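You operate a simulated robot arm through the tools that you are given. There is no shell and no other tool.

You run a simulated robot arm. Do the job below in one go: nothing can be reset, and whatever is moved stays where it is left.

Task
Flare a grommet of the size on the card with one stroke of the press.
Fine: depth dial at that size, press slide in for the stroke; leave the grommet in the die, slide in. Where these are worked on the way, their far stop is far enough and under half their travel is too little: press slide.

Only the result counts: the job must be done as asked and must still hold three seconds after the hand-in. Knocking over, shifting, dropping, spilling or breaking anything else fails it.

Robot
A 7-joint arm with a three-finger gripper, fixed in place. Base frame: the origin is at the foot of the arm, x ahead of it, y to its left, z up; the work surface is at about z = 850. Readings come in mm, rad, newtons and seconds.
With the tool pointing down near the work surface it reaches from about 480 to 920 mm from the base axis. Its first joint turns from -2.897 to 2.897 rad. Payload 2.69 kg.
Tool frame: the origin (TCP) lies between the finger pads and is the grasp point; the fingertips stand 29 mm ahead of it; z points along the fingers, y is the line along which they close. Largest opening 120 mm; the body of the gripper starts 78 mm behind the TCP.
Orientation is told as [roll, pitch, yaw] about the base's x, y, z axes, in that order, counted from this pose: with the fingers straight down and closing along the base's y, the tool's x points along the base's -x, its y along +y and its z along -z.

Tools
- The arm moves only by the tool nudge_tool. Its argument "deltas" is a list of rows, each an object of numbers (a shift or turn left out is 0, a gripper value left out holds the last): "ax", "ay", "az": the turn, a rotation vector about the tool's x, y, z in rad; "x", "y", "z": the shift along the tool's x, y, z in mm; "hand": the gripper command, from -1 (shut) to 1 (fully open), values between in proportion. In form: [{"ax": .., "ay": .., "az": .., "x": .., "y": .., "z": .., "hand": ..}, ...]. A call has 1 to 20 rows; each row is the pose to reach, as a shift and turn from the pose commanded when the call began, along the tool's axes at that moment. A row lasts 0.2 s, in which the tool goes at most 50 mm and 0.15 rad; a call with a longer step from one row to the next is refused whole, and so is a gripper value outside its range. Where a pose cannot be reached the arm comes as near as it can. A force on the tool above 70 N (or 10 N above the force at the start of the call, whichever is more), or a blocked arm, ends the call early, and 0.2 s more pass. Each finger halts on what it meets, pressing with about 32 N; the grip force reading is that of the motor and also rises with nothing between the fingers. The clock runs only during rows and for 0.2 s after the last one: add rows that repeat a pose to give the fingers time. The reply holds the time, the measured pose of the TCP, the force on the tool along the base axes, the opening and the grip force, in the units named above and with some noise, with the torque about the TCP (base axes, N m) and any sound that the robot's microphone picked up.
- Cameras (640 x 400 px; columns grow to the right, rows downward): "scene" is fixed at [221.1, -500, 1570.6]; the picture's right is [-0.28, 0.96, 0.00], its down [0.90, 0.26, -0.34] and it looks along [-0.33, -0.09, -0.94] (base axes); focal length 307 px, centre (320, 200). "wrist" rides on the gripper at [63, 0, -104] in the tool frame; the picture's right is [0.00, 1.00, 0.00], its down [-0.83, 0.00, -0.56] and it looks along [-0.56, 0.00, 0.83] (tool axes); focal length 275 px, centre (320, 200). There is no depth. A picture from a camera that has moved, and an enlarged one, comes with that camera's place and axes in the base frame and with its lens.
- camera(camera): a new picture of that camera. It takes no simulated time.
- raise_lower(by): slides the trunk up (or, below 0, down) by that many mm; the arm rides with it, the base frame stays. It gives what a move gives, with no picture.
- zoom(camera, box): a new picture of the part [left, top, right, bottom] of that camera's present view, enlarged. It takes no simulated time.
- finish_job(): hands the job in; it is judged then, once.

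Places have to be worked out from the pictures, the camera data and where the tool is seen. Open the gripper and draw the arm clear of the work before you hand the job in, unless the task says otherwise.

The tools are called after ">>>" by a JSON object that holds its "op" and its "data". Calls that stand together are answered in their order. nudge_tool: Moves the arm, as the interface text tells. Its arguments: {"type":"object","properties":{"deltas":{"type":"array"}},"required":["deltas"]} The other tools are called the same way: raise_lower (by) slides the trunk up or down; camera (camera) takes a picture; zoom (camera, box) takes an enlarged picture of a part of a camera's view; finish_job () hands the job in.

At the start:

```text
t: 0.0
eef_pos: [13.3, -445.0, 1258.1]
ee_rot: [0.0, -0.001, -0.001]
force: [0.6, 0.0, 0.3]
wrist_torque: [-0.02, -0.04, 0.01]
opening: 120.0
grasp_force: 0.1
trunk travel left (down, up): [-500.0, 86.0]
```

scene: 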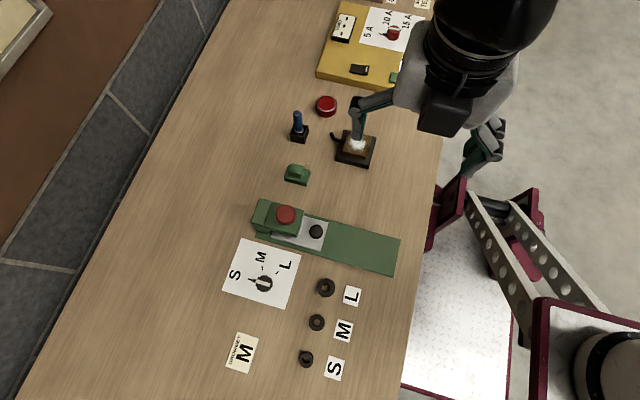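
wrist: 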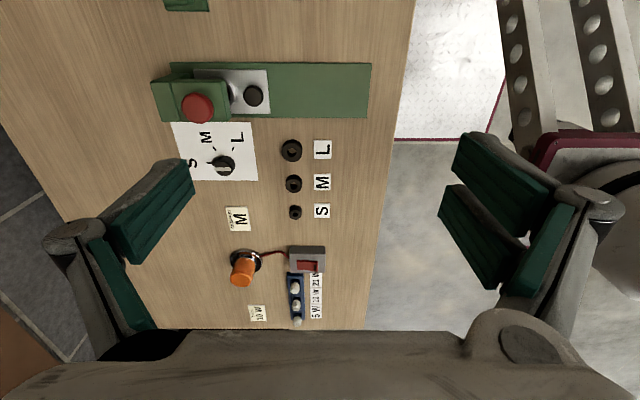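

The card reads M; the press is green with a slide, a dial beside it and three grommets. I'll take enlarged views to understand the details.

>>> {"op": "zoom", "data": {"camera": "scene", "box": [200, 180, 420, 390]}}

>>> {"op": "zoom", "data": {"camera": "wrist", "box": [140, 50, 390, 240]}}

>>> {"op": "zoom", "data": {"camera": "scene", "box": [230, 190, 340, 300]}}

```text
1.90 times, centred on (310, 285) of scene
camera zoom: at [221.1, -500.0, 1570.6], right [-0.28, 0.96, 0.0], down [0.9, 0.26, -0.34], along [-0.33, -0.09, -0.94], focal length 584 px, centre (339, 38)
```

zoom: 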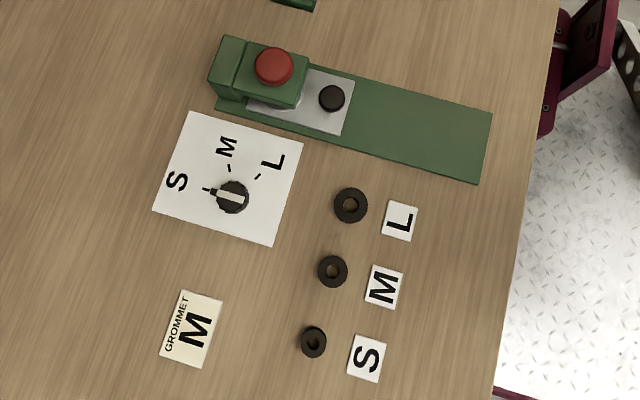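

```text
2.11 times, centred on (265, 145) of wrist
camera zoom: at [-50.2, -446.1, 1361.2], right [0.0, 1.0, 0.0], down [0.83, 0.0, 0.56], along [0.56, 0.0, -0.83], focal length 580 px, centre (436, 316)
```

zoom: 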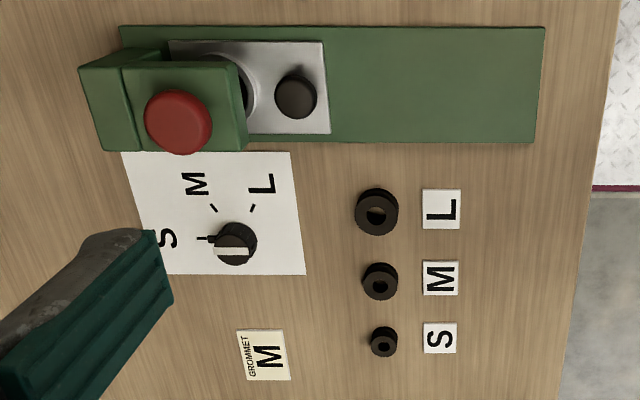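

```text
3.64 times, centred on (285, 245) of scene
camera zoom: at [221.1, -500.0, 1570.6], right [-0.28, 0.96, 0.0], down [0.9, 0.26, -0.34], along [-0.33, -0.09, -0.94], focal length 1116 px, centre (447, 36)
```

zoom: 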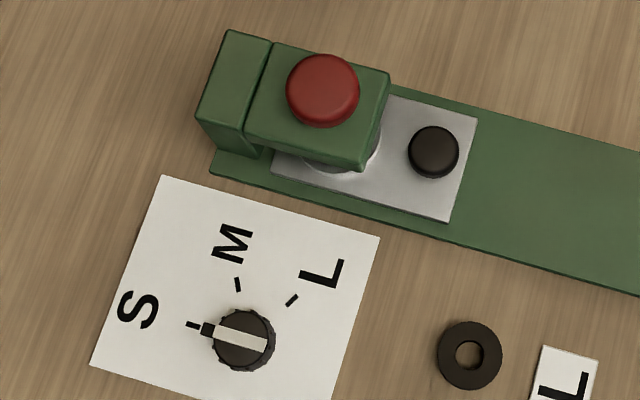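

Estimates: dial near (201,-635), M grommet near (247,-502), slide knob near (61,-555,890), press button near (61,-621,961). I move above the dial, high enough to clear everything, for a close look.

>>> {"op": "nudge_tool", "data": {"deltas": [{"x": -20, "y": -22, "z": 25}, {"x": -45, "y": -46, "z": 50}, {"x": -70, "y": -70, "z": 75}, {"x": -95, "y": -94, "z": 100}, {"x": -120, "y": -119, "z": 125}, {"x": -143, "y": -143, "z": 150}, {"x": -166, "y": -167, "z": 175}, {"x": -188, "y": -190, "z": 200}, {"x": -188, "y": -190, "z": 200}]}}

>>> {"op": "camera", "data": {"camera": "wrist"}}

>>> {"op": "camera", "data": {"camera": "scene"}}

```text
t: 2.0
eef_pos: [198.5, -639.1, 1055.9]
ee_rot: [0.0, 0.0, 0.0]
force: [-0.7, 0.3, 0.0]
wrist_torque: [-0.05, 0.0, 0.0]
opening: 120.0
grasp_force: 0.1
trunk travel left (down, up): [-500.0, 86.0]
```

```text
taken
camera wrist: at [136.0, -638.9, 1159.1], right [0.0, 1.0, 0.0], down [0.83, 0.0, 0.56], along [0.56, 0.0, -0.83], focal length 275 px, centre (320, 200)
```

wrist: 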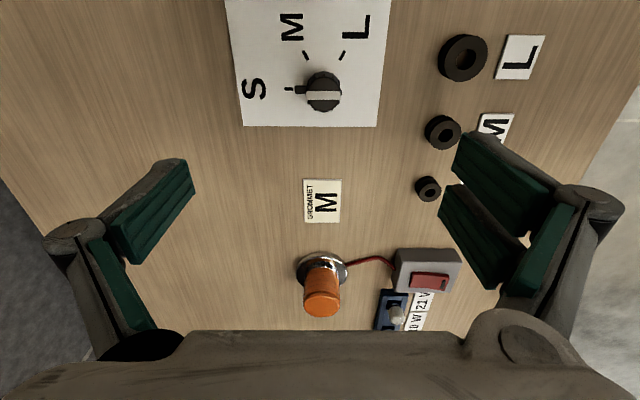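

```text
taken
```

scene: 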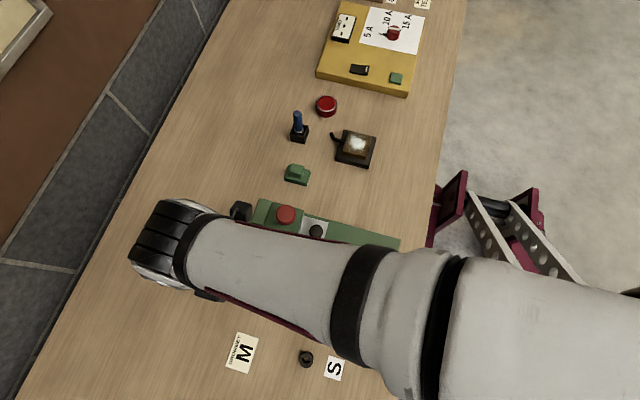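

>>> {"op": "zoom", "data": {"camera": "wrist", "box": [220, 0, 400, 130]}}

>>> {"op": "zoom", "data": {"camera": "wrist", "box": [400, 20, 560, 220]}}

```text
3.08 times, centred on (310, 65) of wrist
camera zoom: at [136.0, -638.9, 1159.1], right [0.0, 1.0, 0.0], down [0.83, 0.0, 0.56], along [0.56, 0.0, -0.83], focal length 847 px, centre (351, 615)
```

zoom: 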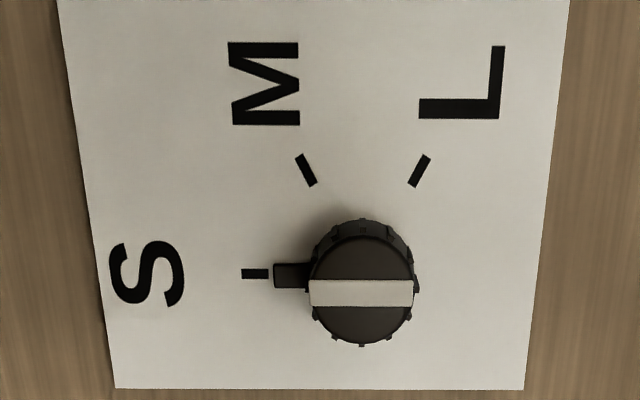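

```text
2.00 times, centred on (480, 120) of wrist
camera zoom: at [136.0, -638.9, 1159.1], right [0.0, 1.0, 0.0], down [0.83, 0.0, 0.56], along [0.56, 0.0, -0.83], focal length 551 px, centre (0, 360)
```

zoom: 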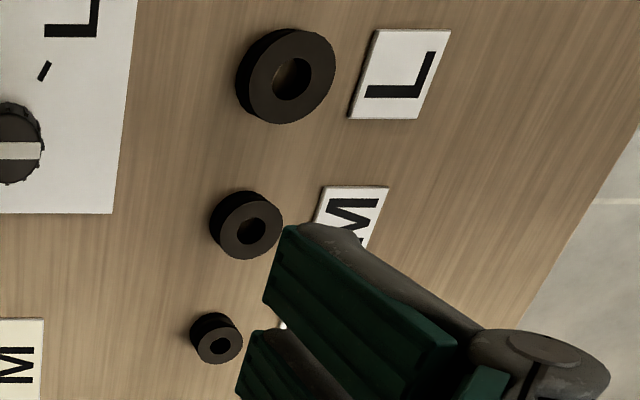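

The pictures give the dial centre at about (202,-635), top z≈878, knob about 33 mm across, ticks 60° apart (S → M is clockwise from above). I turn the fingers to close across the pointer's line (yaw ≈ +70°) before descending, and open a bit less.

>>> {"op": "nudge_tool", "data": {"deltas": [{"az": -0.13, "hand": 0.2}, {"az": -0.26}, {"az": -0.39}, {"az": -0.52}, {"az": -0.65}, {"az": -0.78}, {"az": -0.91}, {"az": -1.04}, {"az": -1.17}, {"az": -1.22}, {"az": -1.22}, {"az": -1.22}, {"az": -1.22}]}}

>>> {"op": "camera", "data": {"camera": "wrist"}}

```text
t: 4.8
eef_pos: [200.6, -637.0, 1057.7]
ee_rot: [0.0, 0.0, 1.221]
force: [-0.5, 1.1, -0.6]
wrist_torque: [-0.01, -0.01, 0.02]
opening: 71.9
grasp_force: 0.0
trunk travel left (down, up): [-500.0, 86.0]
```

```text
taken
camera wrist: at [179.0, -695.3, 1161.1], right [-0.94, 0.34, 0.0], down [0.28, 0.78, 0.56], along [0.19, 0.52, -0.83], focal length 275 px, centre (320, 200)
```

wrist: 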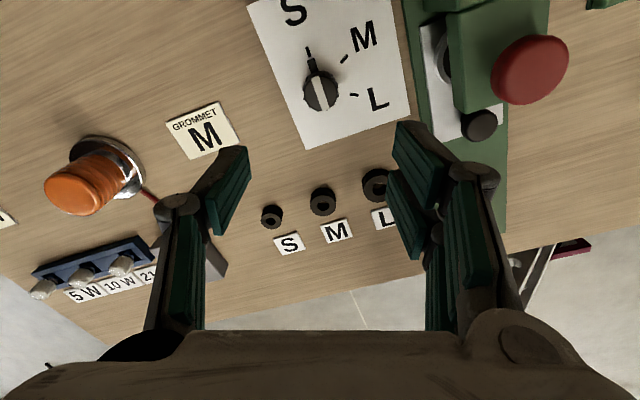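

>>> {"op": "zoom", "data": {"camera": "wrist", "box": [240, 0, 420, 140]}}

>>> {"op": "zoom", "data": {"camera": "wrist", "box": [400, 0, 600, 170]}}

```text
2.86 times, centred on (330, 70) of wrist
camera zoom: at [179.0, -695.3, 1161.1], right [-0.94, 0.34, 0.0], down [0.28, 0.78, 0.56], along [0.19, 0.52, -0.83], focal length 786 px, centre (291, 571)
```

zoom: 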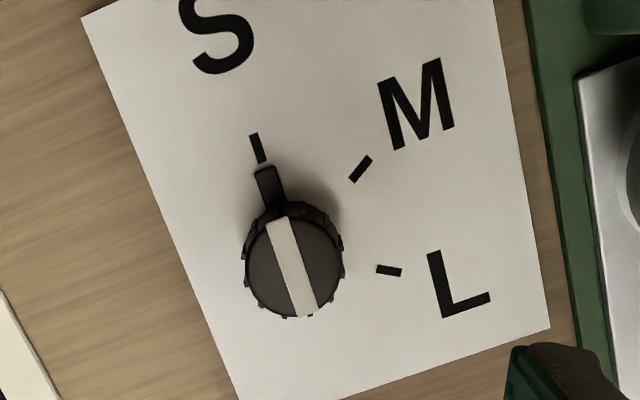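

```text
2.35 times, centred on (500, 85) of wrist
camera zoom: at [179.0, -695.3, 1161.1], right [-0.94, 0.34, 0.0], down [0.28, 0.78, 0.56], along [0.19, 0.52, -0.83], focal length 648 px, centre (-104, 471)
```

zoom: 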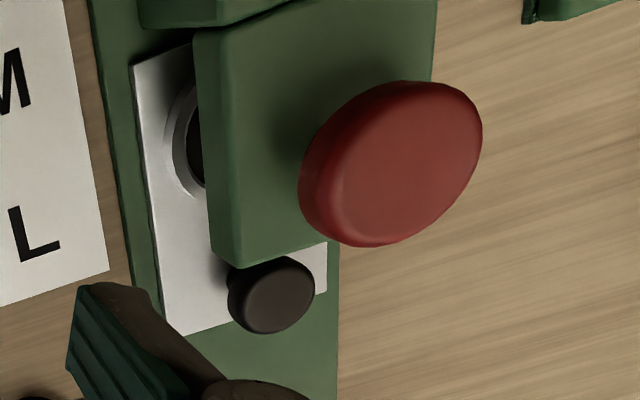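

Dial centre confirmed near (201,-635). I descend straight so the fingertips stop at about z 857 around the knob, still open.

>>> {"op": "nudge_tool", "data": {"deltas": [{"x": -1.3, "z": 35}, {"x": -1.3, "z": 75}, {"x": -1.3, "z": 110}, {"x": -1.3, "z": 140}, {"x": -1.3, "z": 160}, {"x": -1.3, "z": 170}, {"x": -1.3, "z": 170}, {"x": -1.3, "z": 170}]}}

>>> {"op": "camera", "data": {"camera": "wrist"}}

```text
t: 6.6
eef_pos: [200.2, -633.9, 887.7]
ee_rot: [0.0, 0.001, 1.222]
force: [-0.4, -0.1, 0.1]
wrist_torque: [0.0, 0.02, -0.01]
opening: 72.0
grasp_force: 0.1
trunk travel left (down, up): [-500.0, 86.0]
```

```text
taken
camera wrist: at [179.6, -693.1, 991.8], right [-0.94, 0.34, 0.0], down [0.28, 0.78, 0.56], along [0.19, 0.52, -0.83], focal length 275 px, centre (320, 200)
```

wrist: 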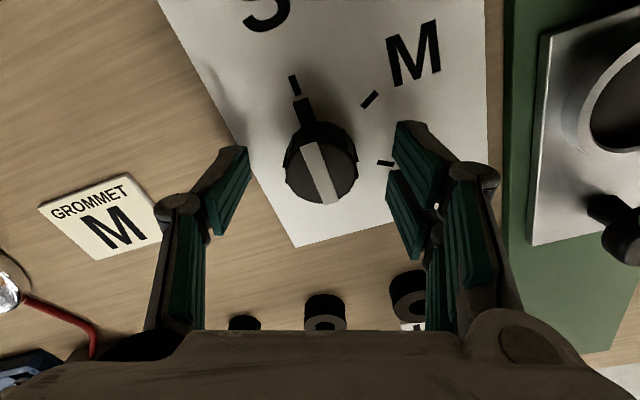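

The fingers straddle the knob, clear of the pointer. I close on it gently.

>>> {"op": "nudge_tool", "data": {"deltas": [{"hand": -0.1}, {"hand": -0.5}, {"hand": -1}, {"hand": -1}]}}

>>> {"op": "camera", "data": {"camera": "wrist"}}

```text
t: 7.6
eef_pos: [200.6, -633.4, 888.2]
ee_rot: [0.001, -0.001, 1.22]
force: [-1.4, -0.1, 0.2]
wrist_torque: [0.0, 0.05, -0.01]
opening: 34.1
grasp_force: 45.4
trunk travel left (down, up): [-500.0, 86.0]
```

```text
taken
camera wrist: at [179.4, -693.1, 991.8], right [-0.94, 0.34, 0.0], down [0.28, 0.78, 0.56], along [0.19, 0.52, -0.83], focal length 275 px, centre (320, 200)
```

wrist: 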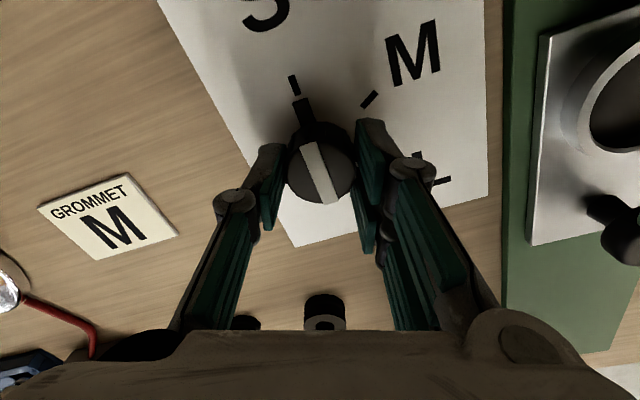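

The knob is held (34 mm opening). I turn it 60° clockwise from above (positive about tool z).

>>> {"op": "nudge_tool", "data": {"deltas": [{"az": 0.1}, {"az": 0.2}, {"az": 0.3}, {"az": 0.4}, {"az": 0.5}, {"az": 0.6}, {"az": 0.7}, {"az": 0.8}, {"az": 0.9}, {"az": 1.0}, {"az": 1.047}, {"az": 1.047}, {"az": 1.047}]}}

>>> {"op": "camera", "data": {"camera": "wrist"}}

```text
t: 10.4
eef_pos: [201.3, -635.2, 888.5]
ee_rot: [-0.001, 0.0, 0.173]
force: [5.6, -0.4, 18.4]
wrist_torque: [-0.02, 0.03, 0.0]
opening: 34.2
grasp_force: 44.8
trunk travel left (down, up): [-500.0, 86.0]
```

```text
taken
camera wrist: at [139.3, -645.8, 991.8], right [-0.18, 0.98, 0.0], down [0.82, 0.15, 0.56], along [0.55, 0.1, -0.83], focal length 275 px, centre (320, 200)
```

wrist: 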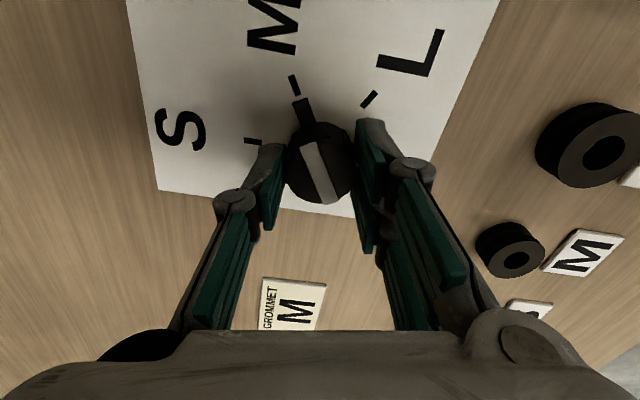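

The pointer now points at the M tick. I open the fingers and rise straight up.

>>> {"op": "nudge_tool", "data": {"deltas": [{"hand": -0.2}, {"hand": 0.2}, {"hand": 0.2}, {"z": -20}, {"z": -50}, {"z": -90}, {"z": -130}, {"z": -170}, {"z": -170}]}}

>>> {"op": "camera", "data": {"camera": "wrist"}}

>>> {"op": "zoom", "data": {"camera": "wrist", "box": [230, 0, 410, 140]}}

```text
t: 12.4
eef_pos: [202.7, -635.4, 1057.7]
ee_rot: [0.0, 0.0, 0.172]
force: [0.7, -0.6, 0.1]
wrist_torque: [0.05, -0.02, -0.02]
opening: 72.2
grasp_force: 0.2
trunk travel left (down, up): [-500.0, 86.0]
```

```text
taken
camera wrist: at [138.8, -646.7, 1161.2], right [-0.18, 0.98, 0.0], down [0.82, 0.15, 0.56], along [0.55, 0.1, -0.83], focal length 275 px, centre (320, 200)
```

wrist: 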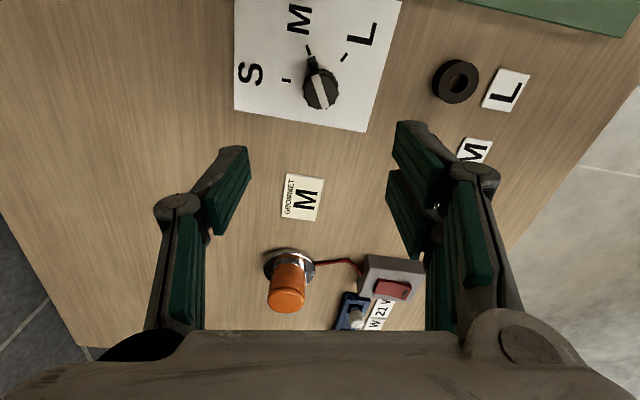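

```text
2.86 times, centred on (320, 70) of wrist
camera zoom: at [138.8, -646.7, 1161.2], right [-0.18, 0.98, 0.0], down [0.82, 0.15, 0.56], along [0.55, 0.1, -0.83], focal length 786 px, centre (320, 571)
```

zoom: 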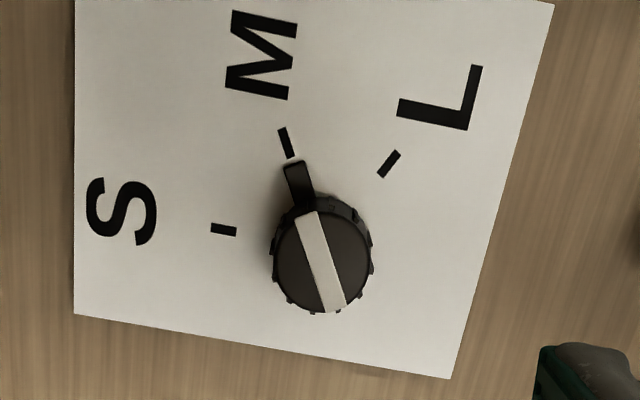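

The dial pointer sits on M. Next the press slide: I fly above its knob at (61,-555), turning to yaw −90° so the fingers close along x and the camera side stays away from the press head.

>>> {"op": "nudge_tool", "data": {"deltas": [{"x": 10, "y": 8, "az": 0.135}, {"x": 20, "y": 16, "az": 0.27}, {"x": 30, "y": 24, "az": 0.405}, {"x": 40, "y": 32, "az": 0.54}, {"x": 50, "y": 40, "az": 0.675}, {"x": 60, "y": 48, "az": 0.81}, {"x": 70, "y": 56, "az": 0.945}, {"x": 80, "y": 64, "az": 1.08}, {"x": 90, "y": 72, "az": 1.215}, {"x": 100, "y": 80, "az": 1.35}, {"x": 110, "y": 88, "az": 1.485}, {"x": 118, "y": 96, "az": 1.62}, {"x": 125.6, "y": 103.5, "az": 1.743}, {"x": 125.6, "y": 103.5, "az": 1.743}, {"x": 125.6, "y": 103.5, "az": 1.743}]}}

>>> {"op": "camera", "data": {"camera": "wrist"}}

>>> {"op": "camera", "data": {"camera": "scene"}}

```text
t: 15.6
eef_pos: [58.3, -555.1, 1057.8]
ee_rot: [0.001, 0.0, -1.571]
force: [-0.5, 0.0, 0.2]
wrist_torque: [0.03, -0.01, 0.0]
opening: 71.9
grasp_force: 0.0
trunk travel left (down, up): [-500.0, 86.0]
```

```text
taken
camera wrist: at [58.3, -490.9, 1160.8], right [1.0, 0.0, 0.0], down [0.0, -0.83, 0.56], along [0.0, -0.56, -0.83], focal length 275 px, centre (320, 200)
```

wrist: 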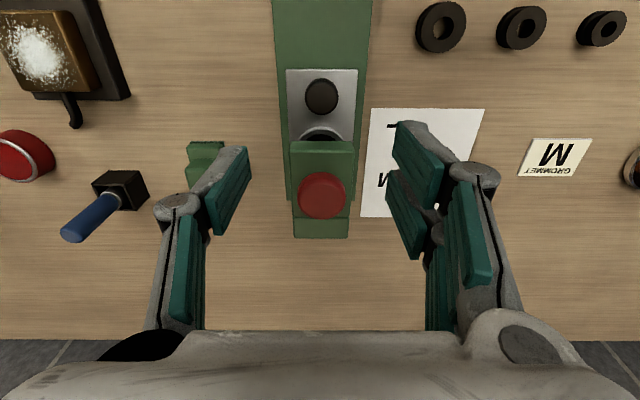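

```text
taken
```

scene: 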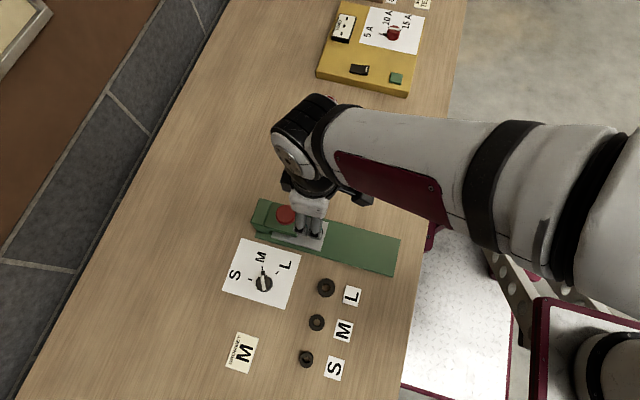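

>>> {"op": "zoom", "data": {"camera": "wrist", "box": [250, 50, 400, 250]}}

```text
2.00 times, centred on (325, 150) of wrist
camera zoom: at [58.3, -490.9, 1160.8], right [1.0, 0.0, 0.0], down [0.0, -0.83, 0.56], along [0.0, -0.56, -0.83], focal length 551 px, centre (310, 300)
```

zoom: 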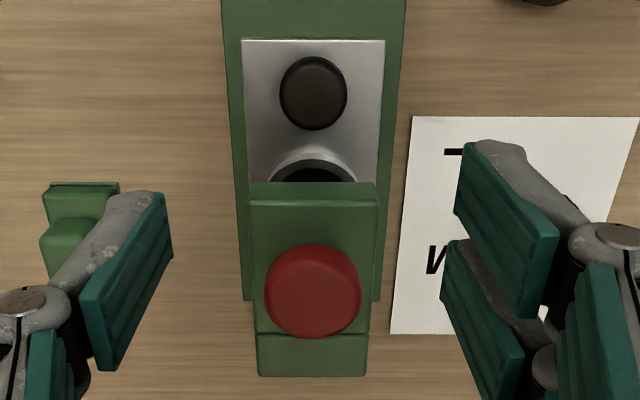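

Knob top centre is about (60,-554), roughly 30 mm across, and the head's front is near y −580. I narrow the fingers to 52 mm and descend to just above the plate.

>>> {"op": "nudge_tool", "data": {"deltas": [{"x": 1, "y": 2, "z": 30, "hand": -0.13}, {"x": 1, "y": 2, "z": 70}, {"x": 1, "y": 2, "z": 105}, {"x": 1, "y": 2, "z": 130}, {"x": 1, "y": 2, "z": 145}, {"x": 1, "y": 2, "z": 152}, {"x": 1, "y": 2, "z": 152}, {"x": 1, "y": 2, "z": 152}]}}

>>> {"op": "camera", "data": {"camera": "wrist"}}

>>> {"op": "zoom", "data": {"camera": "scene", "box": [240, 180, 360, 280]}}

```text
t: 17.4
eef_pos: [59.4, -554.5, 905.4]
ee_rot: [0.0, 0.0, -1.569]
force: [-0.2, 0.5, 0.2]
wrist_torque: [0.02, 0.01, 0.0]
opening: 52.1
grasp_force: 0.0
trunk travel left (down, up): [-500.0, 86.0]
```

```text
taken
camera wrist: at [60.0, -491.3, 1009.1], right [1.0, 0.0, 0.0], down [0.0, -0.83, 0.56], along [0.0, -0.56, -0.83], focal length 275 px, centre (320, 200)
```

wrist: 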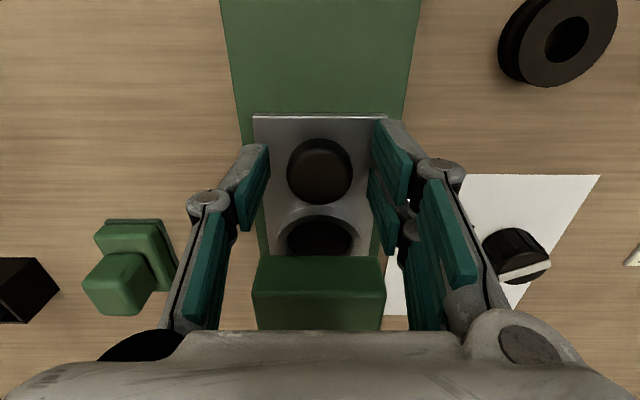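

```text
4.00 times, centred on (300, 230) of scene
camera zoom: at [221.1, -500.0, 1570.6], right [-0.28, 0.96, 0.0], down [0.9, 0.26, -0.34], along [-0.33, -0.09, -0.94], focal length 1228 px, centre (400, 80)
```

zoom: 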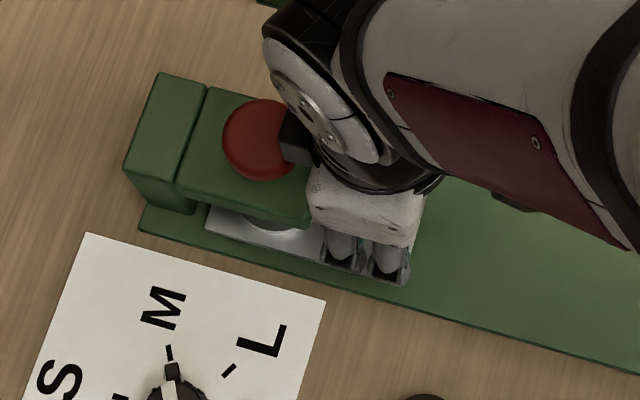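

The fingers straddle the knob. I zoom once to check height, then close.

>>> {"op": "zoom", "data": {"camera": "wrist", "box": [220, 100, 440, 300]}}

>>> {"op": "nudge_tool", "data": {"deltas": [{"z": 2, "hand": -0.3}, {"z": 4, "hand": -0.5}, {"z": 4, "hand": -1}, {"z": 4, "hand": -1}]}}

>>> {"op": "zoom", "data": {"camera": "wrist", "box": [220, 100, 440, 300]}}

```text
2.00 times, centred on (330, 200) of wrist
camera zoom: at [60.0, -491.3, 1009.1], right [1.0, 0.0, 0.0], down [0.0, -0.83, 0.56], along [0.0, -0.56, -0.83], focal length 551 px, centre (300, 200)
```

zoom: 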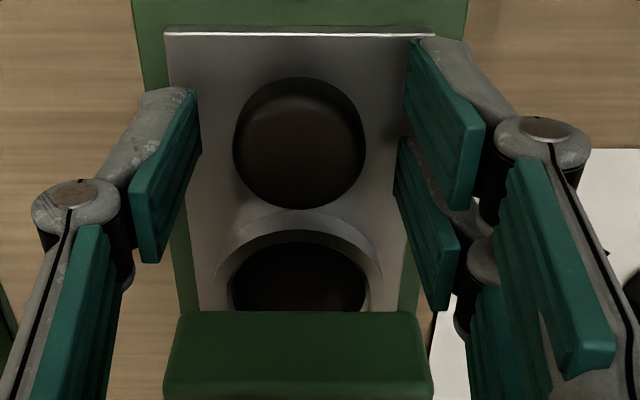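

```text
t: 18.4
eef_pos: [59.8, -554.7, 902.0]
ee_rot: [-0.003, -0.001, -1.571]
force: [-5.7, -0.9, 7.4]
wrist_torque: [-0.02, 0.06, 0.14]
opening: 30.3
grasp_force: 44.8
trunk travel left (down, up): [-500.0, 86.0]
```

```text
2.00 times, centred on (330, 200) of wrist
camera zoom: at [59.7, -490.8, 1005.9], right [1.0, 0.0, 0.0], down [0.0, -0.83, 0.56], along [0.0, -0.56, -0.83], focal length 551 px, centre (300, 200)
```

zoom: 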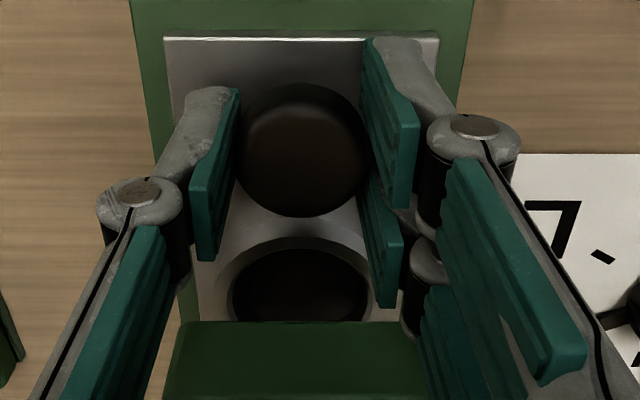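

The knob is held at 30 mm. I pull the slide out toward +y, in small steps, 60 mm to begin with.

>>> {"op": "nudge_tool", "data": {"deltas": [{"x": 6}, {"x": 12}, {"x": 20}, {"x": 28}, {"x": 36}, {"x": 44}, {"x": 52}, {"x": 60}, {"x": 60}]}}

>>> {"op": "camera", "data": {"camera": "wrist"}}

```text
t: 20.4
eef_pos: [59.5, -493.2, 902.3]
ee_rot: [-0.001, 0.0, -1.572]
force: [-23.1, -1.3, 2.4]
wrist_torque: [-0.18, 0.35, 0.02]
opening: 30.1
grasp_force: 45.4
trunk travel left (down, up): [-500.0, 86.0]
```

```text
taken
camera wrist: at [59.9, -429.7, 1006.0], right [1.0, 0.0, 0.0], down [0.0, -0.83, 0.56], along [0.0, -0.56, -0.83], focal length 275 px, centre (320, 200)
```

wrist: 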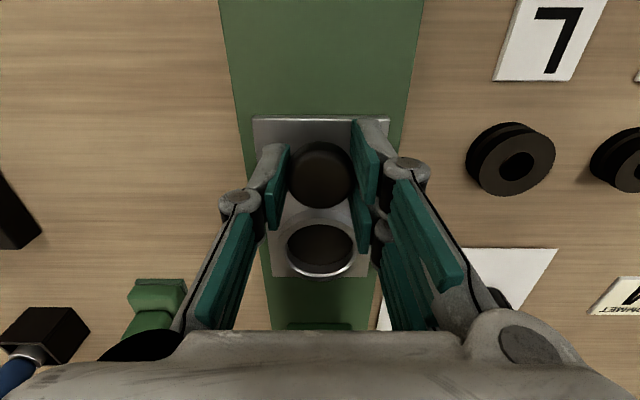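

The slide follows smoothly and the die is coming out. I keep pulling in small steps toward the far stop.

>>> {"op": "nudge_tool", "data": {"deltas": [{"x": 6, "y": -1}, {"x": 12, "y": -1}, {"x": 18, "y": -1}, {"x": 24, "y": -1}, {"x": 30, "y": -1}, {"x": 36, "y": -1}, {"x": 42, "y": -1}, {"x": 48, "y": -1}, {"x": 48, "y": -1}]}}

>>> {"op": "camera", "data": {"camera": "wrist"}}

>>> {"op": "camera", "data": {"camera": "scene"}}

```text
t: 22.4
eef_pos: [59.9, -444.8, 903.0]
ee_rot: [0.0, -0.004, -1.571]
force: [-13.3, -1.6, 32.7]
wrist_torque: [0.21, 0.16, -0.07]
opening: 30.3
grasp_force: 45.1
trunk travel left (down, up): [-500.0, 86.0]
```

```text
taken
camera wrist: at [59.5, -382.3, 1005.7], right [1.0, 0.0, 0.0], down [0.0, -0.83, 0.56], along [0.0, -0.56, -0.83], focal length 275 px, centre (320, 200)
```

wrist: 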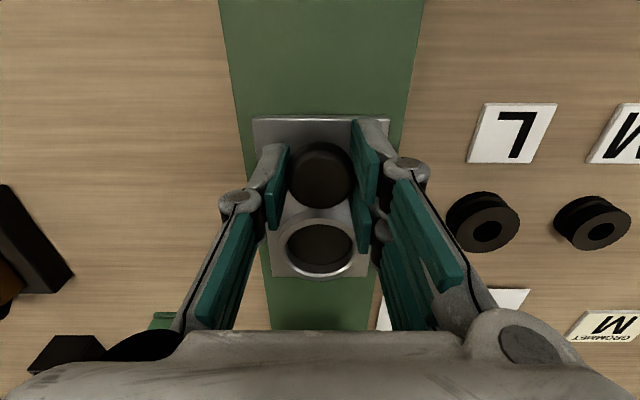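

```text
taken
```

scene: 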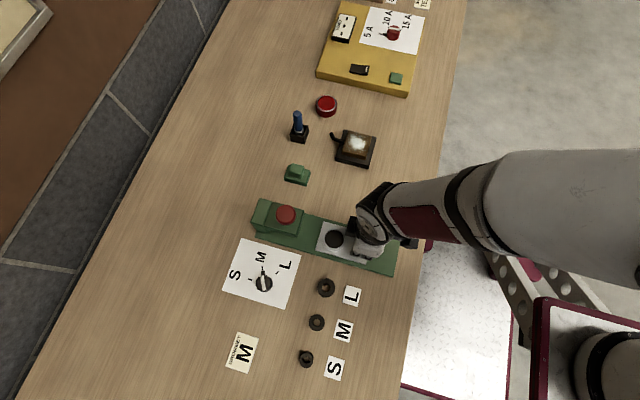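

110 mm out, no stop felt yet; the die is clear of the head. I try a little further to find the far stop.

>>> {"op": "nudge_tool", "data": {"deltas": [{"x": 4}, {"x": 8}, {"x": 12}, {"x": 16}, {"x": 20}, {"x": 20}]}}

>>> {"op": "camera", "data": {"camera": "wrist"}}

```text
t: 23.8
eef_pos: [59.7, -433.3, 902.0]
ee_rot: [-0.004, -0.012, -1.567]
force: [-4.4, -45.5, -16.3]
wrist_torque: [-0.92, -0.06, 0.0]
opening: 30.5
grasp_force: 45.3
trunk travel left (down, up): [-500.0, 86.0]
```

```text
taken
camera wrist: at [59.9, -368.8, 1004.6], right [1.0, 0.01, 0.0], down [0.01, -0.82, 0.57], along [0.0, -0.57, -0.82], focal length 275 px, centre (320, 200)
```

wrist: 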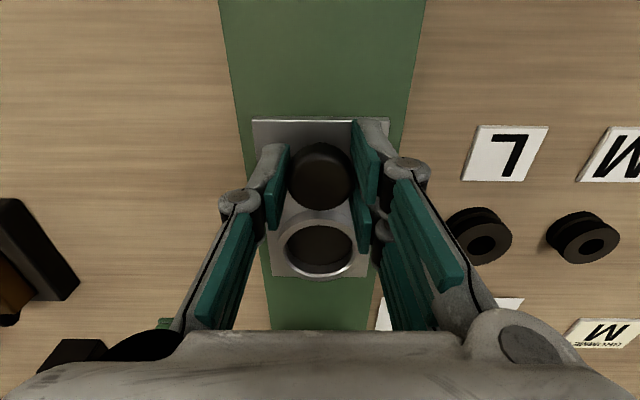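

The far stop is felt (−45 N at y ≈ −433, i.e. 120 mm travel). I relax the pull, open, and rise.

>>> {"op": "nudge_tool", "data": {"deltas": [{"x": -4}, {"x": -8}, {"x": -8, "hand": -0.5}, {"x": -8, "hand": -0.13}, {"x": -8, "hand": -0.13}, {"x": -8, "z": -20}, {"x": -8, "z": -50}, {"x": -8, "z": -90}, {"x": -8, "z": -130}, {"x": -8, "z": -150}, {"x": -8, "z": -150}]}}

>>> {"op": "camera", "data": {"camera": "wrist"}}

>>> {"op": "zoom", "data": {"camera": "scene", "box": [240, 190, 420, 300]}}

```text
t: 26.2
eef_pos: [60.2, -433.5, 1051.8]
ee_rot: [-0.001, 0.001, -1.569]
force: [0.1, -0.1, -0.5]
wrist_torque: [0.0, 0.02, -0.04]
opening: 52.1
grasp_force: 0.0
trunk travel left (down, up): [-500.0, 86.0]
```

```text
taken
camera wrist: at [59.7, -371.0, 1155.2], right [1.0, 0.01, 0.0], down [0.0, -0.83, 0.56], along [0.0, -0.56, -0.83], focal length 275 px, centre (320, 200)
```

wrist: 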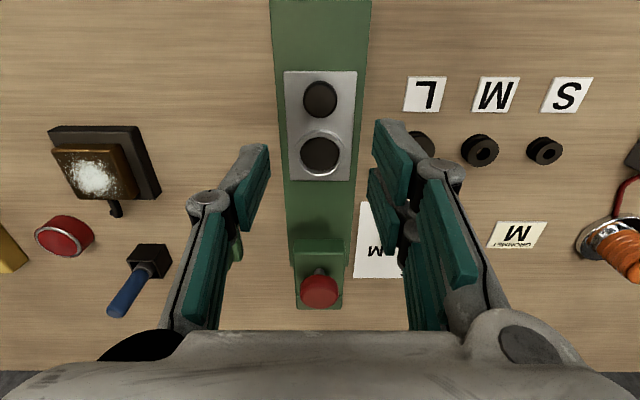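

```text
3.56 times, centred on (330, 245) of scene
camera zoom: at [221.1, -500.0, 1570.6], right [-0.28, 0.96, 0.0], down [0.9, 0.26, -0.34], along [-0.33, -0.09, -0.94], focal length 1091 px, centre (284, 40)
```

zoom: 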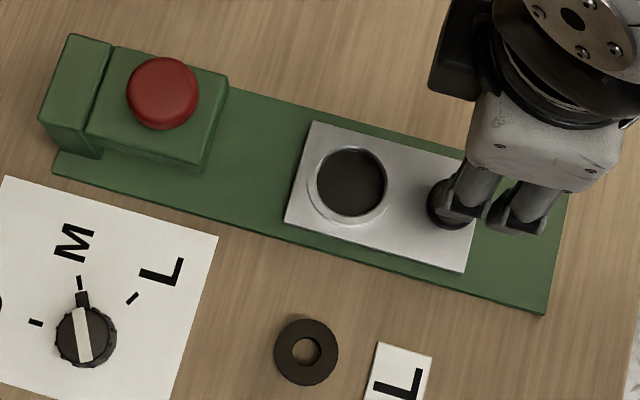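

>>> {"op": "zoom", "data": {"camera": "wrist", "box": [260, 60, 380, 190]}}

>>> {"op": "zoom", "data": {"camera": "wrist", "box": [390, 60, 590, 200]}}

```text
3.08 times, centred on (320, 125) of wrist
camera zoom: at [59.7, -371.0, 1155.2], right [1.0, 0.01, 0.0], down [0.0, -0.83, 0.56], along [0.0, -0.56, -0.83], focal length 847 px, centre (320, 431)
```

zoom: 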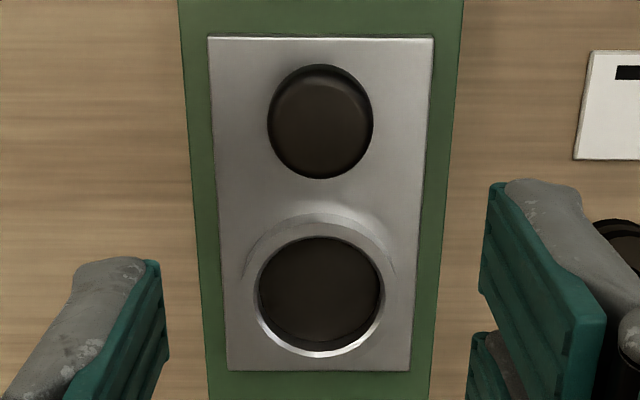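

```text
2.86 times, centred on (490, 130) of wrist
camera zoom: at [59.7, -371.0, 1155.2], right [1.0, 0.01, 0.0], down [0.0, -0.83, 0.56], along [0.0, -0.56, -0.83], focal length 786 px, centre (-166, 400)
```

zoom: 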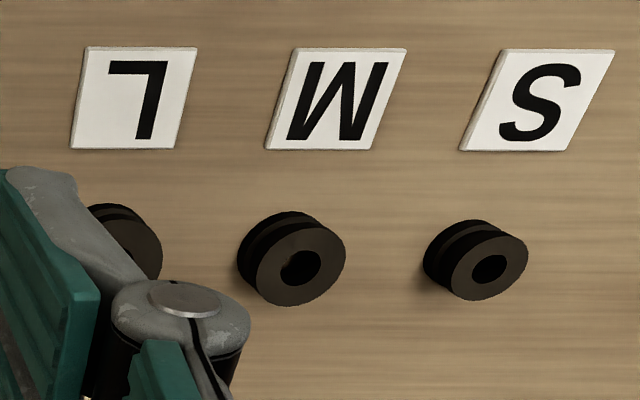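

The slide is fully out and the die (ring with recess, ~44 mm inside, near (60,-499)) is open. The M grommet is ~35 mm across. I fly above it at (247,-502), turning back to yaw 0 so the fingers close along y, clear of its neighbours.

>>> {"op": "nudge_tool", "data": {"deltas": [{"x": -5, "y": 16, "az": -0.131}, {"x": -11, "y": 32, "az": -0.262}, {"x": -17, "y": 48, "az": -0.393}, {"x": -23, "y": 64, "az": -0.524}, {"x": -29, "y": 80, "az": -0.655}, {"x": -35, "y": 96, "az": -0.786}, {"x": -41, "y": 112, "az": -0.917}, {"x": -47, "y": 128, "az": -1.048}, {"x": -53, "y": 144, "az": -1.179}, {"x": -59, "y": 160, "az": -1.31}, {"x": -64, "y": 174, "az": -1.441}, {"x": -68.5, "y": 187, "az": -1.571}, {"x": -68.5, "y": 187, "z": 30, "az": -1.571}, {"x": -68.5, "y": 187, "z": 60, "az": -1.571}, {"x": -68.5, "y": 187, "z": 60, "az": -1.571}, {"x": -68.5, "y": 187, "z": 60, "az": -1.571}]}}

>>> {"op": "camera", "data": {"camera": "wrist"}}

```text
t: 29.6
eef_pos: [246.2, -501.3, 992.6]
ee_rot: [0.001, 0.0, 0.001]
force: [0.7, 0.1, -0.6]
wrist_torque: [0.03, -0.01, 0.0]
opening: 52.2
grasp_force: 0.2
trunk travel left (down, up): [-500.0, 86.0]
```

```text
taken
camera wrist: at [183.6, -501.9, 1095.7], right [-0.01, 1.0, 0.0], down [0.83, 0.0, 0.56], along [0.56, 0.0, -0.83], focal length 275 px, centre (320, 200)
```

wrist: 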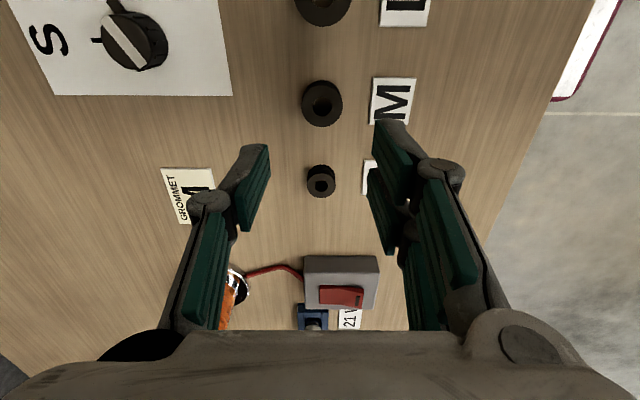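

>>> {"op": "zoom", "data": {"camera": "wrist", "box": [270, 60, 420, 160]}}

```text
4.00 times, centred on (345, 110) of wrist
camera zoom: at [183.6, -501.9, 1095.7], right [-0.01, 1.0, 0.0], down [0.83, 0.0, 0.56], along [0.56, 0.0, -0.83], focal length 1101 px, centre (220, 560)
```

zoom: 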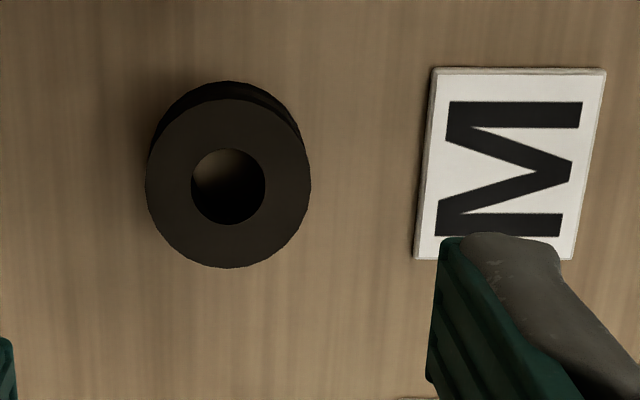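

The grommet's top centre is about (245.5,-500.3), dia ~34 mm, top z≈867. I'll descend so only its upper flange is between the fingertips (tips at ≈ z 858), then grip.

>>> {"op": "nudge_tool", "data": {"deltas": [{"x": 0.8, "y": 1.4, "z": 35}, {"x": 0.8, "y": 1.4, "z": 65}, {"x": 0.8, "y": 1.4, "z": 90}, {"x": 0.8, "y": 1.4, "z": 104.5}, {"x": 0.8, "y": 1.4, "z": 104.5}, {"x": 0.8, "y": 1.4, "z": 104.5}]}}

>>> {"op": "camera", "data": {"camera": "wrist"}}

>>> {"op": "zoom", "data": {"camera": "wrist", "box": [220, 100, 420, 230]}}

```text
t: 31.0
eef_pos: [247.2, -502.4, 884.0]
ee_rot: [0.0, -0.001, 0.0]
force: [-0.5, -1.3, -0.1]
wrist_torque: [0.0, 0.04, 0.0]
opening: 52.3
grasp_force: 0.1
trunk travel left (down, up): [-500.0, 86.0]
```

```text
taken
camera wrist: at [184.4, -502.4, 988.9], right [-0.01, 1.0, 0.0], down [0.83, 0.0, 0.56], along [0.56, 0.0, -0.83], focal length 275 px, centre (320, 200)
```

wrist: 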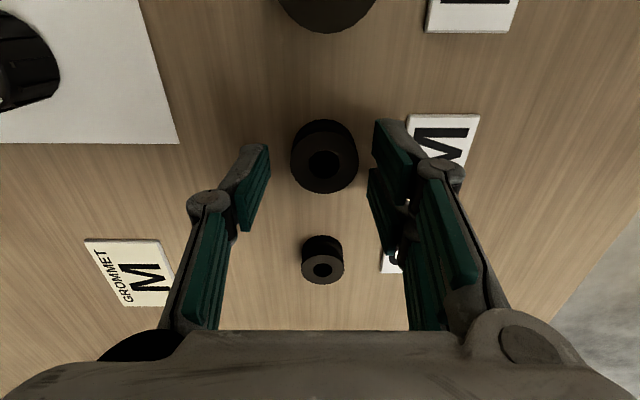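

```text
3.08 times, centred on (320, 165) of wrist
camera zoom: at [184.4, -502.4, 988.9], right [-0.01, 1.0, 0.0], down [0.83, 0.0, 0.56], along [0.56, 0.0, -0.83], focal length 847 px, centre (320, 308)
```

zoom: 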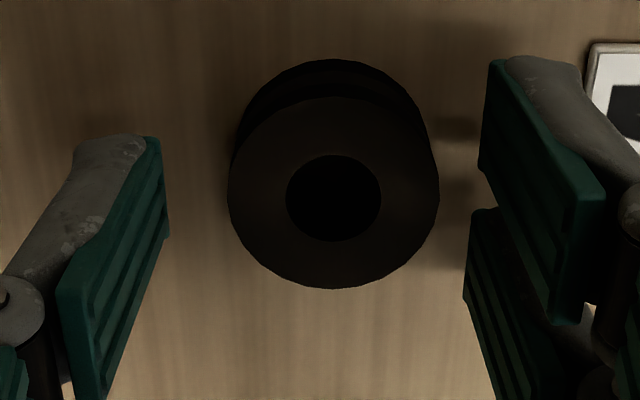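

The TCP is 2 mm off the grommet centre, so I correct (−2 in x, +2 in y, +2 up) and then close.

>>> {"op": "nudge_tool", "data": {"deltas": [{"x": 2, "y": 2, "z": -2}, {"x": 2, "y": 2, "z": -2}, {"x": 2, "y": 2, "z": -2, "hand": -0.3}, {"x": 2, "y": 2, "z": -2, "hand": -0.6}, {"x": 2, "y": 2, "z": -2, "hand": -1}, {"x": 2, "y": 2, "z": -2, "hand": -1}]}}

>>> {"op": "zoom", "data": {"camera": "wrist", "box": [220, 100, 420, 230]}}

```text
t: 32.4
eef_pos: [244.9, -500.4, 887.9]
ee_rot: [0.0, -0.001, 0.0]
force: [0.3, -1.6, 0.5]
wrist_torque: [-0.01, 0.0, -0.01]
opening: 32.0
grasp_force: 31.9
trunk travel left (down, up): [-500.0, 86.0]
```

```text
3.08 times, centred on (320, 165) of wrist
camera zoom: at [182.1, -500.2, 991.8], right [-0.01, 1.0, 0.0], down [0.83, 0.0, 0.56], along [0.56, 0.0, -0.83], focal length 847 px, centre (320, 308)
```

zoom: 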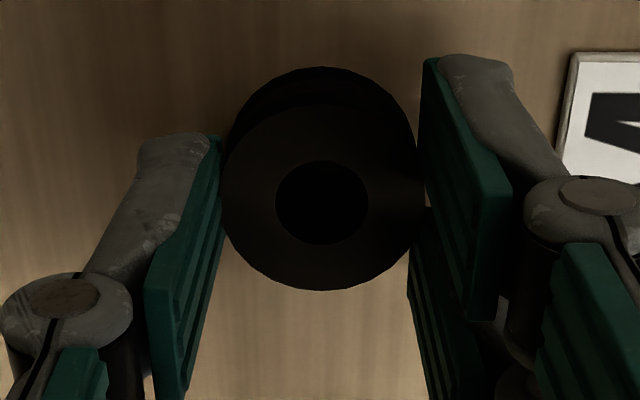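

Gripped at 32 mm. I lift it slowly.

>>> {"op": "nudge_tool", "data": {"deltas": [{"z": -6}, {"z": -15}, {"z": -30}, {"z": -55}, {"z": -80}, {"z": -105}, {"z": -105}]}}

>>> {"op": "camera", "data": {"camera": "wrist"}}

>>> {"op": "zoom", "data": {"camera": "wrist", "box": [220, 100, 420, 230]}}

```text
t: 34.0
eef_pos: [244.8, -499.2, 993.4]
ee_rot: [-0.001, 0.0, 0.001]
force: [0.0, 0.1, -1.0]
wrist_torque: [0.0, 0.02, -0.02]
opening: 32.0
grasp_force: 31.8
trunk travel left (down, up): [-500.0, 86.0]
```

```text
taken
camera wrist: at [182.3, -499.4, 1097.7], right [-0.01, 1.0, 0.0], down [0.83, 0.0, 0.56], along [0.56, 0.0, -0.83], focal length 275 px, centre (320, 200)
```

wrist: 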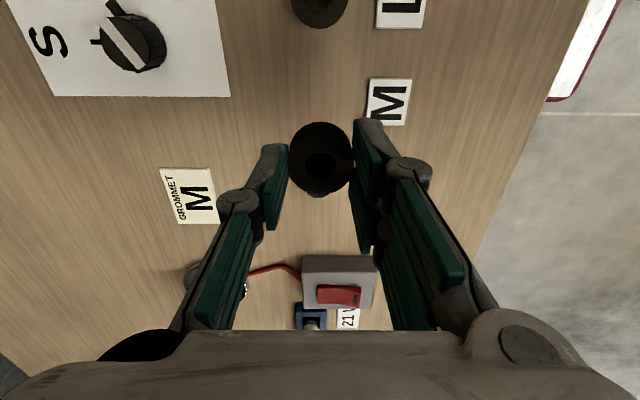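

```text
3.08 times, centred on (320, 165) of wrist
camera zoom: at [182.3, -499.4, 1097.7], right [-0.01, 1.0, 0.0], down [0.83, 0.0, 0.56], along [0.56, 0.0, -0.83], focal length 847 px, centre (320, 308)
```

zoom: 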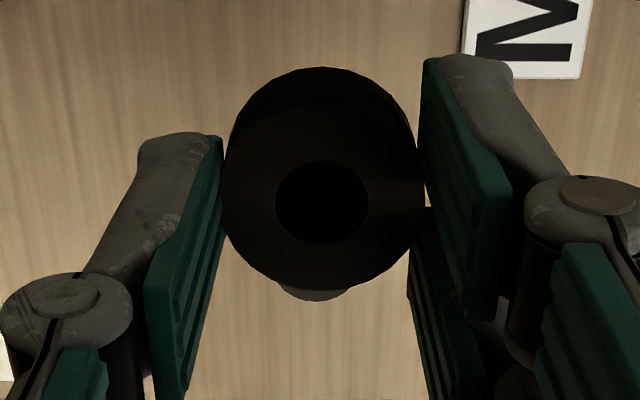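

The grommet is held level. I carry it over the slide to above the die at (60,-499), staying high.

>>> {"op": "nudge_tool", "data": {"deltas": [{"x": 20}, {"x": 50}, {"x": 80}, {"x": 110}, {"x": 140}, {"x": 165}, {"x": 180}, {"x": 185}, {"x": 185}, {"x": 185}]}}

>>> {"op": "camera", "data": {"camera": "wrist"}}

>>> {"op": "zoom", "data": {"camera": "scene", "box": [240, 190, 420, 300]}}

```text
t: 36.2
eef_pos: [60.2, -498.8, 993.5]
ee_rot: [-0.001, -0.001, -0.001]
force: [0.3, 0.0, -1.2]
wrist_torque: [-0.02, 0.0, -0.02]
opening: 31.9
grasp_force: 32.6
trunk travel left (down, up): [-500.0, 86.0]
```

```text
taken
camera wrist: at [-2.7, -499.1, 1097.3], right [-0.01, 1.0, 0.0], down [0.83, 0.0, 0.56], along [0.56, 0.0, -0.83], focal length 275 px, centre (320, 200)
```

wrist: 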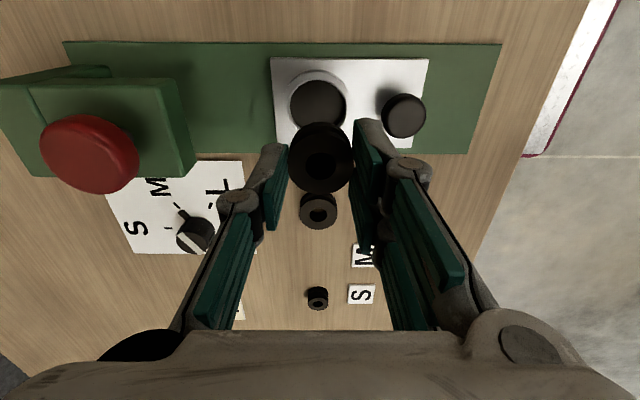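

```text
3.56 times, centred on (330, 245) of scene
camera zoom: at [221.1, -500.0, 1570.6], right [-0.28, 0.96, 0.0], down [0.9, 0.26, -0.34], along [-0.33, -0.09, -0.94], focal length 1091 px, centre (284, 40)
```

zoom: 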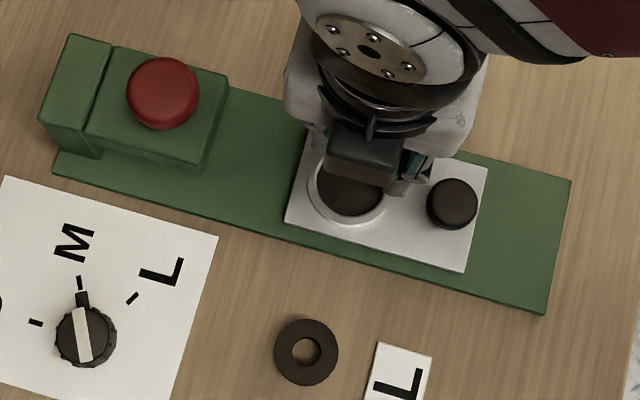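

>>> {"op": "zoom", "data": {"camera": "wrist", "box": [260, 50, 440, 190]}}

```text
2.86 times, centred on (350, 120) of wrist
camera zoom: at [-2.7, -499.1, 1097.3], right [-0.01, 1.0, 0.0], down [0.83, 0.0, 0.56], along [0.56, 0.0, -0.83], focal length 786 px, centre (234, 429)
```

zoom: 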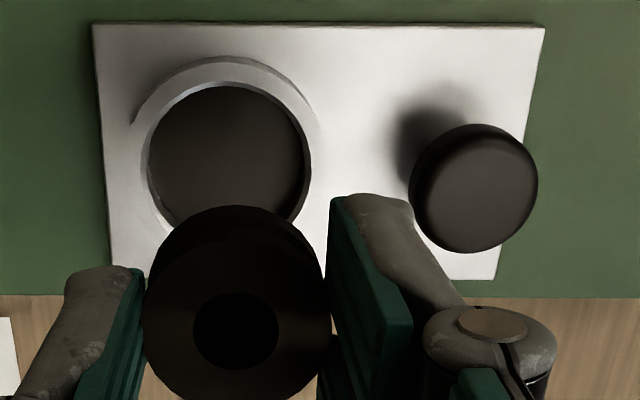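

Die centre works out to about (59.5,-500), rim z≈870–875, leaving ~6 mm clearance all round. I lower to just above the rim and look again.

>>> {"op": "nudge_tool", "data": {"deltas": [{"x": 0.7, "y": -1.2, "z": 25}, {"x": 0.7, "y": -1.2, "z": 50}, {"x": 0.7, "y": -1.2, "z": 70}, {"x": 0.7, "y": -1.2, "z": 74}, {"x": 0.7, "y": -1.2, "z": 74}, {"x": 0.7, "y": -1.2, "z": 74}]}}

>>> {"op": "camera", "data": {"camera": "wrist"}}

>>> {"op": "zoom", "data": {"camera": "wrist", "box": [220, 80, 440, 240]}}

>>> {"op": "zoom", "data": {"camera": "scene", "box": [300, 200, 380, 260]}}

```text
t: 37.6
eef_pos: [59.3, -499.7, 920.5]
ee_rot: [0.0, 0.001, 0.0]
force: [-0.4, 0.7, 0.1]
wrist_torque: [-0.01, -0.03, -0.06]
opening: 31.8
grasp_force: 31.7
trunk travel left (down, up): [-500.0, 86.0]
```

```text
taken
camera wrist: at [-3.4, -500.1, 1024.2], right [-0.01, 1.0, 0.0], down [0.83, 0.0, 0.56], along [0.56, 0.0, -0.83], focal length 275 px, centre (320, 200)
```

wrist: 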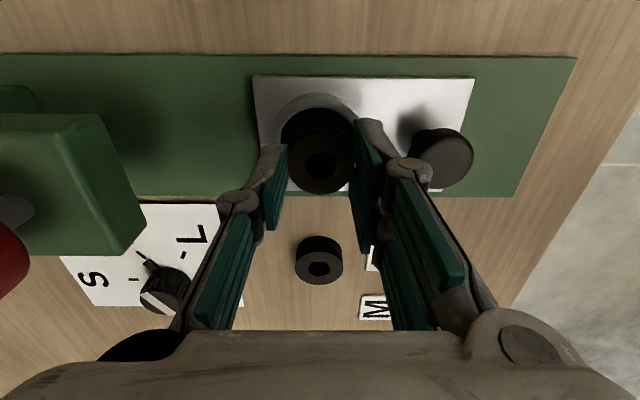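

```text
2.50 times, centred on (330, 160) of wrist
camera zoom: at [-3.4, -500.1, 1024.2], right [-0.01, 1.0, 0.0], down [0.83, 0.0, 0.56], along [0.56, 0.0, -0.83], focal length 688 px, centre (295, 300)
```

zoom: 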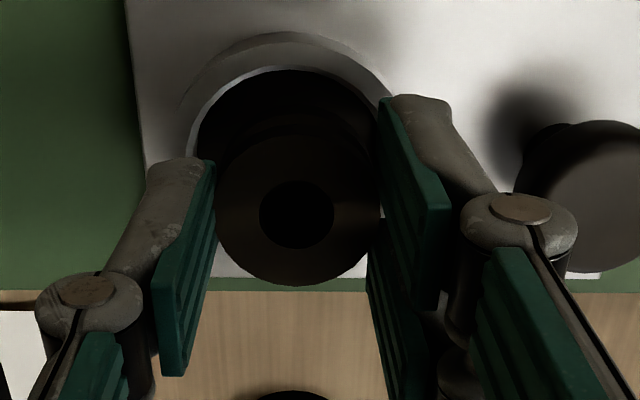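

```text
6.67 times, centred on (340, 230) of scene
camera zoom: at [221.1, -500.0, 1570.6], right [-0.28, 0.96, 0.0], down [0.9, 0.26, -0.34], along [-0.33, -0.09, -0.94], focal length 2046 px, centre (187, 0)
```

zoom: 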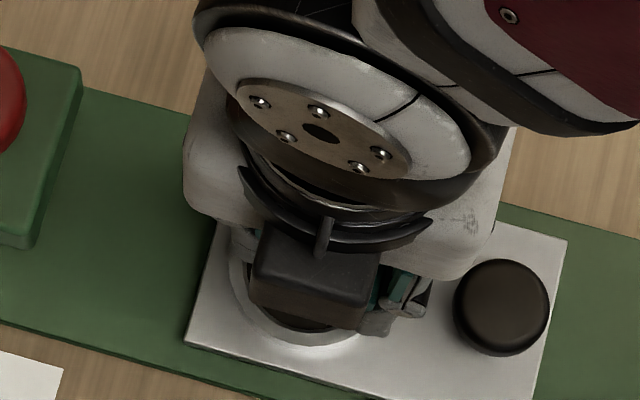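

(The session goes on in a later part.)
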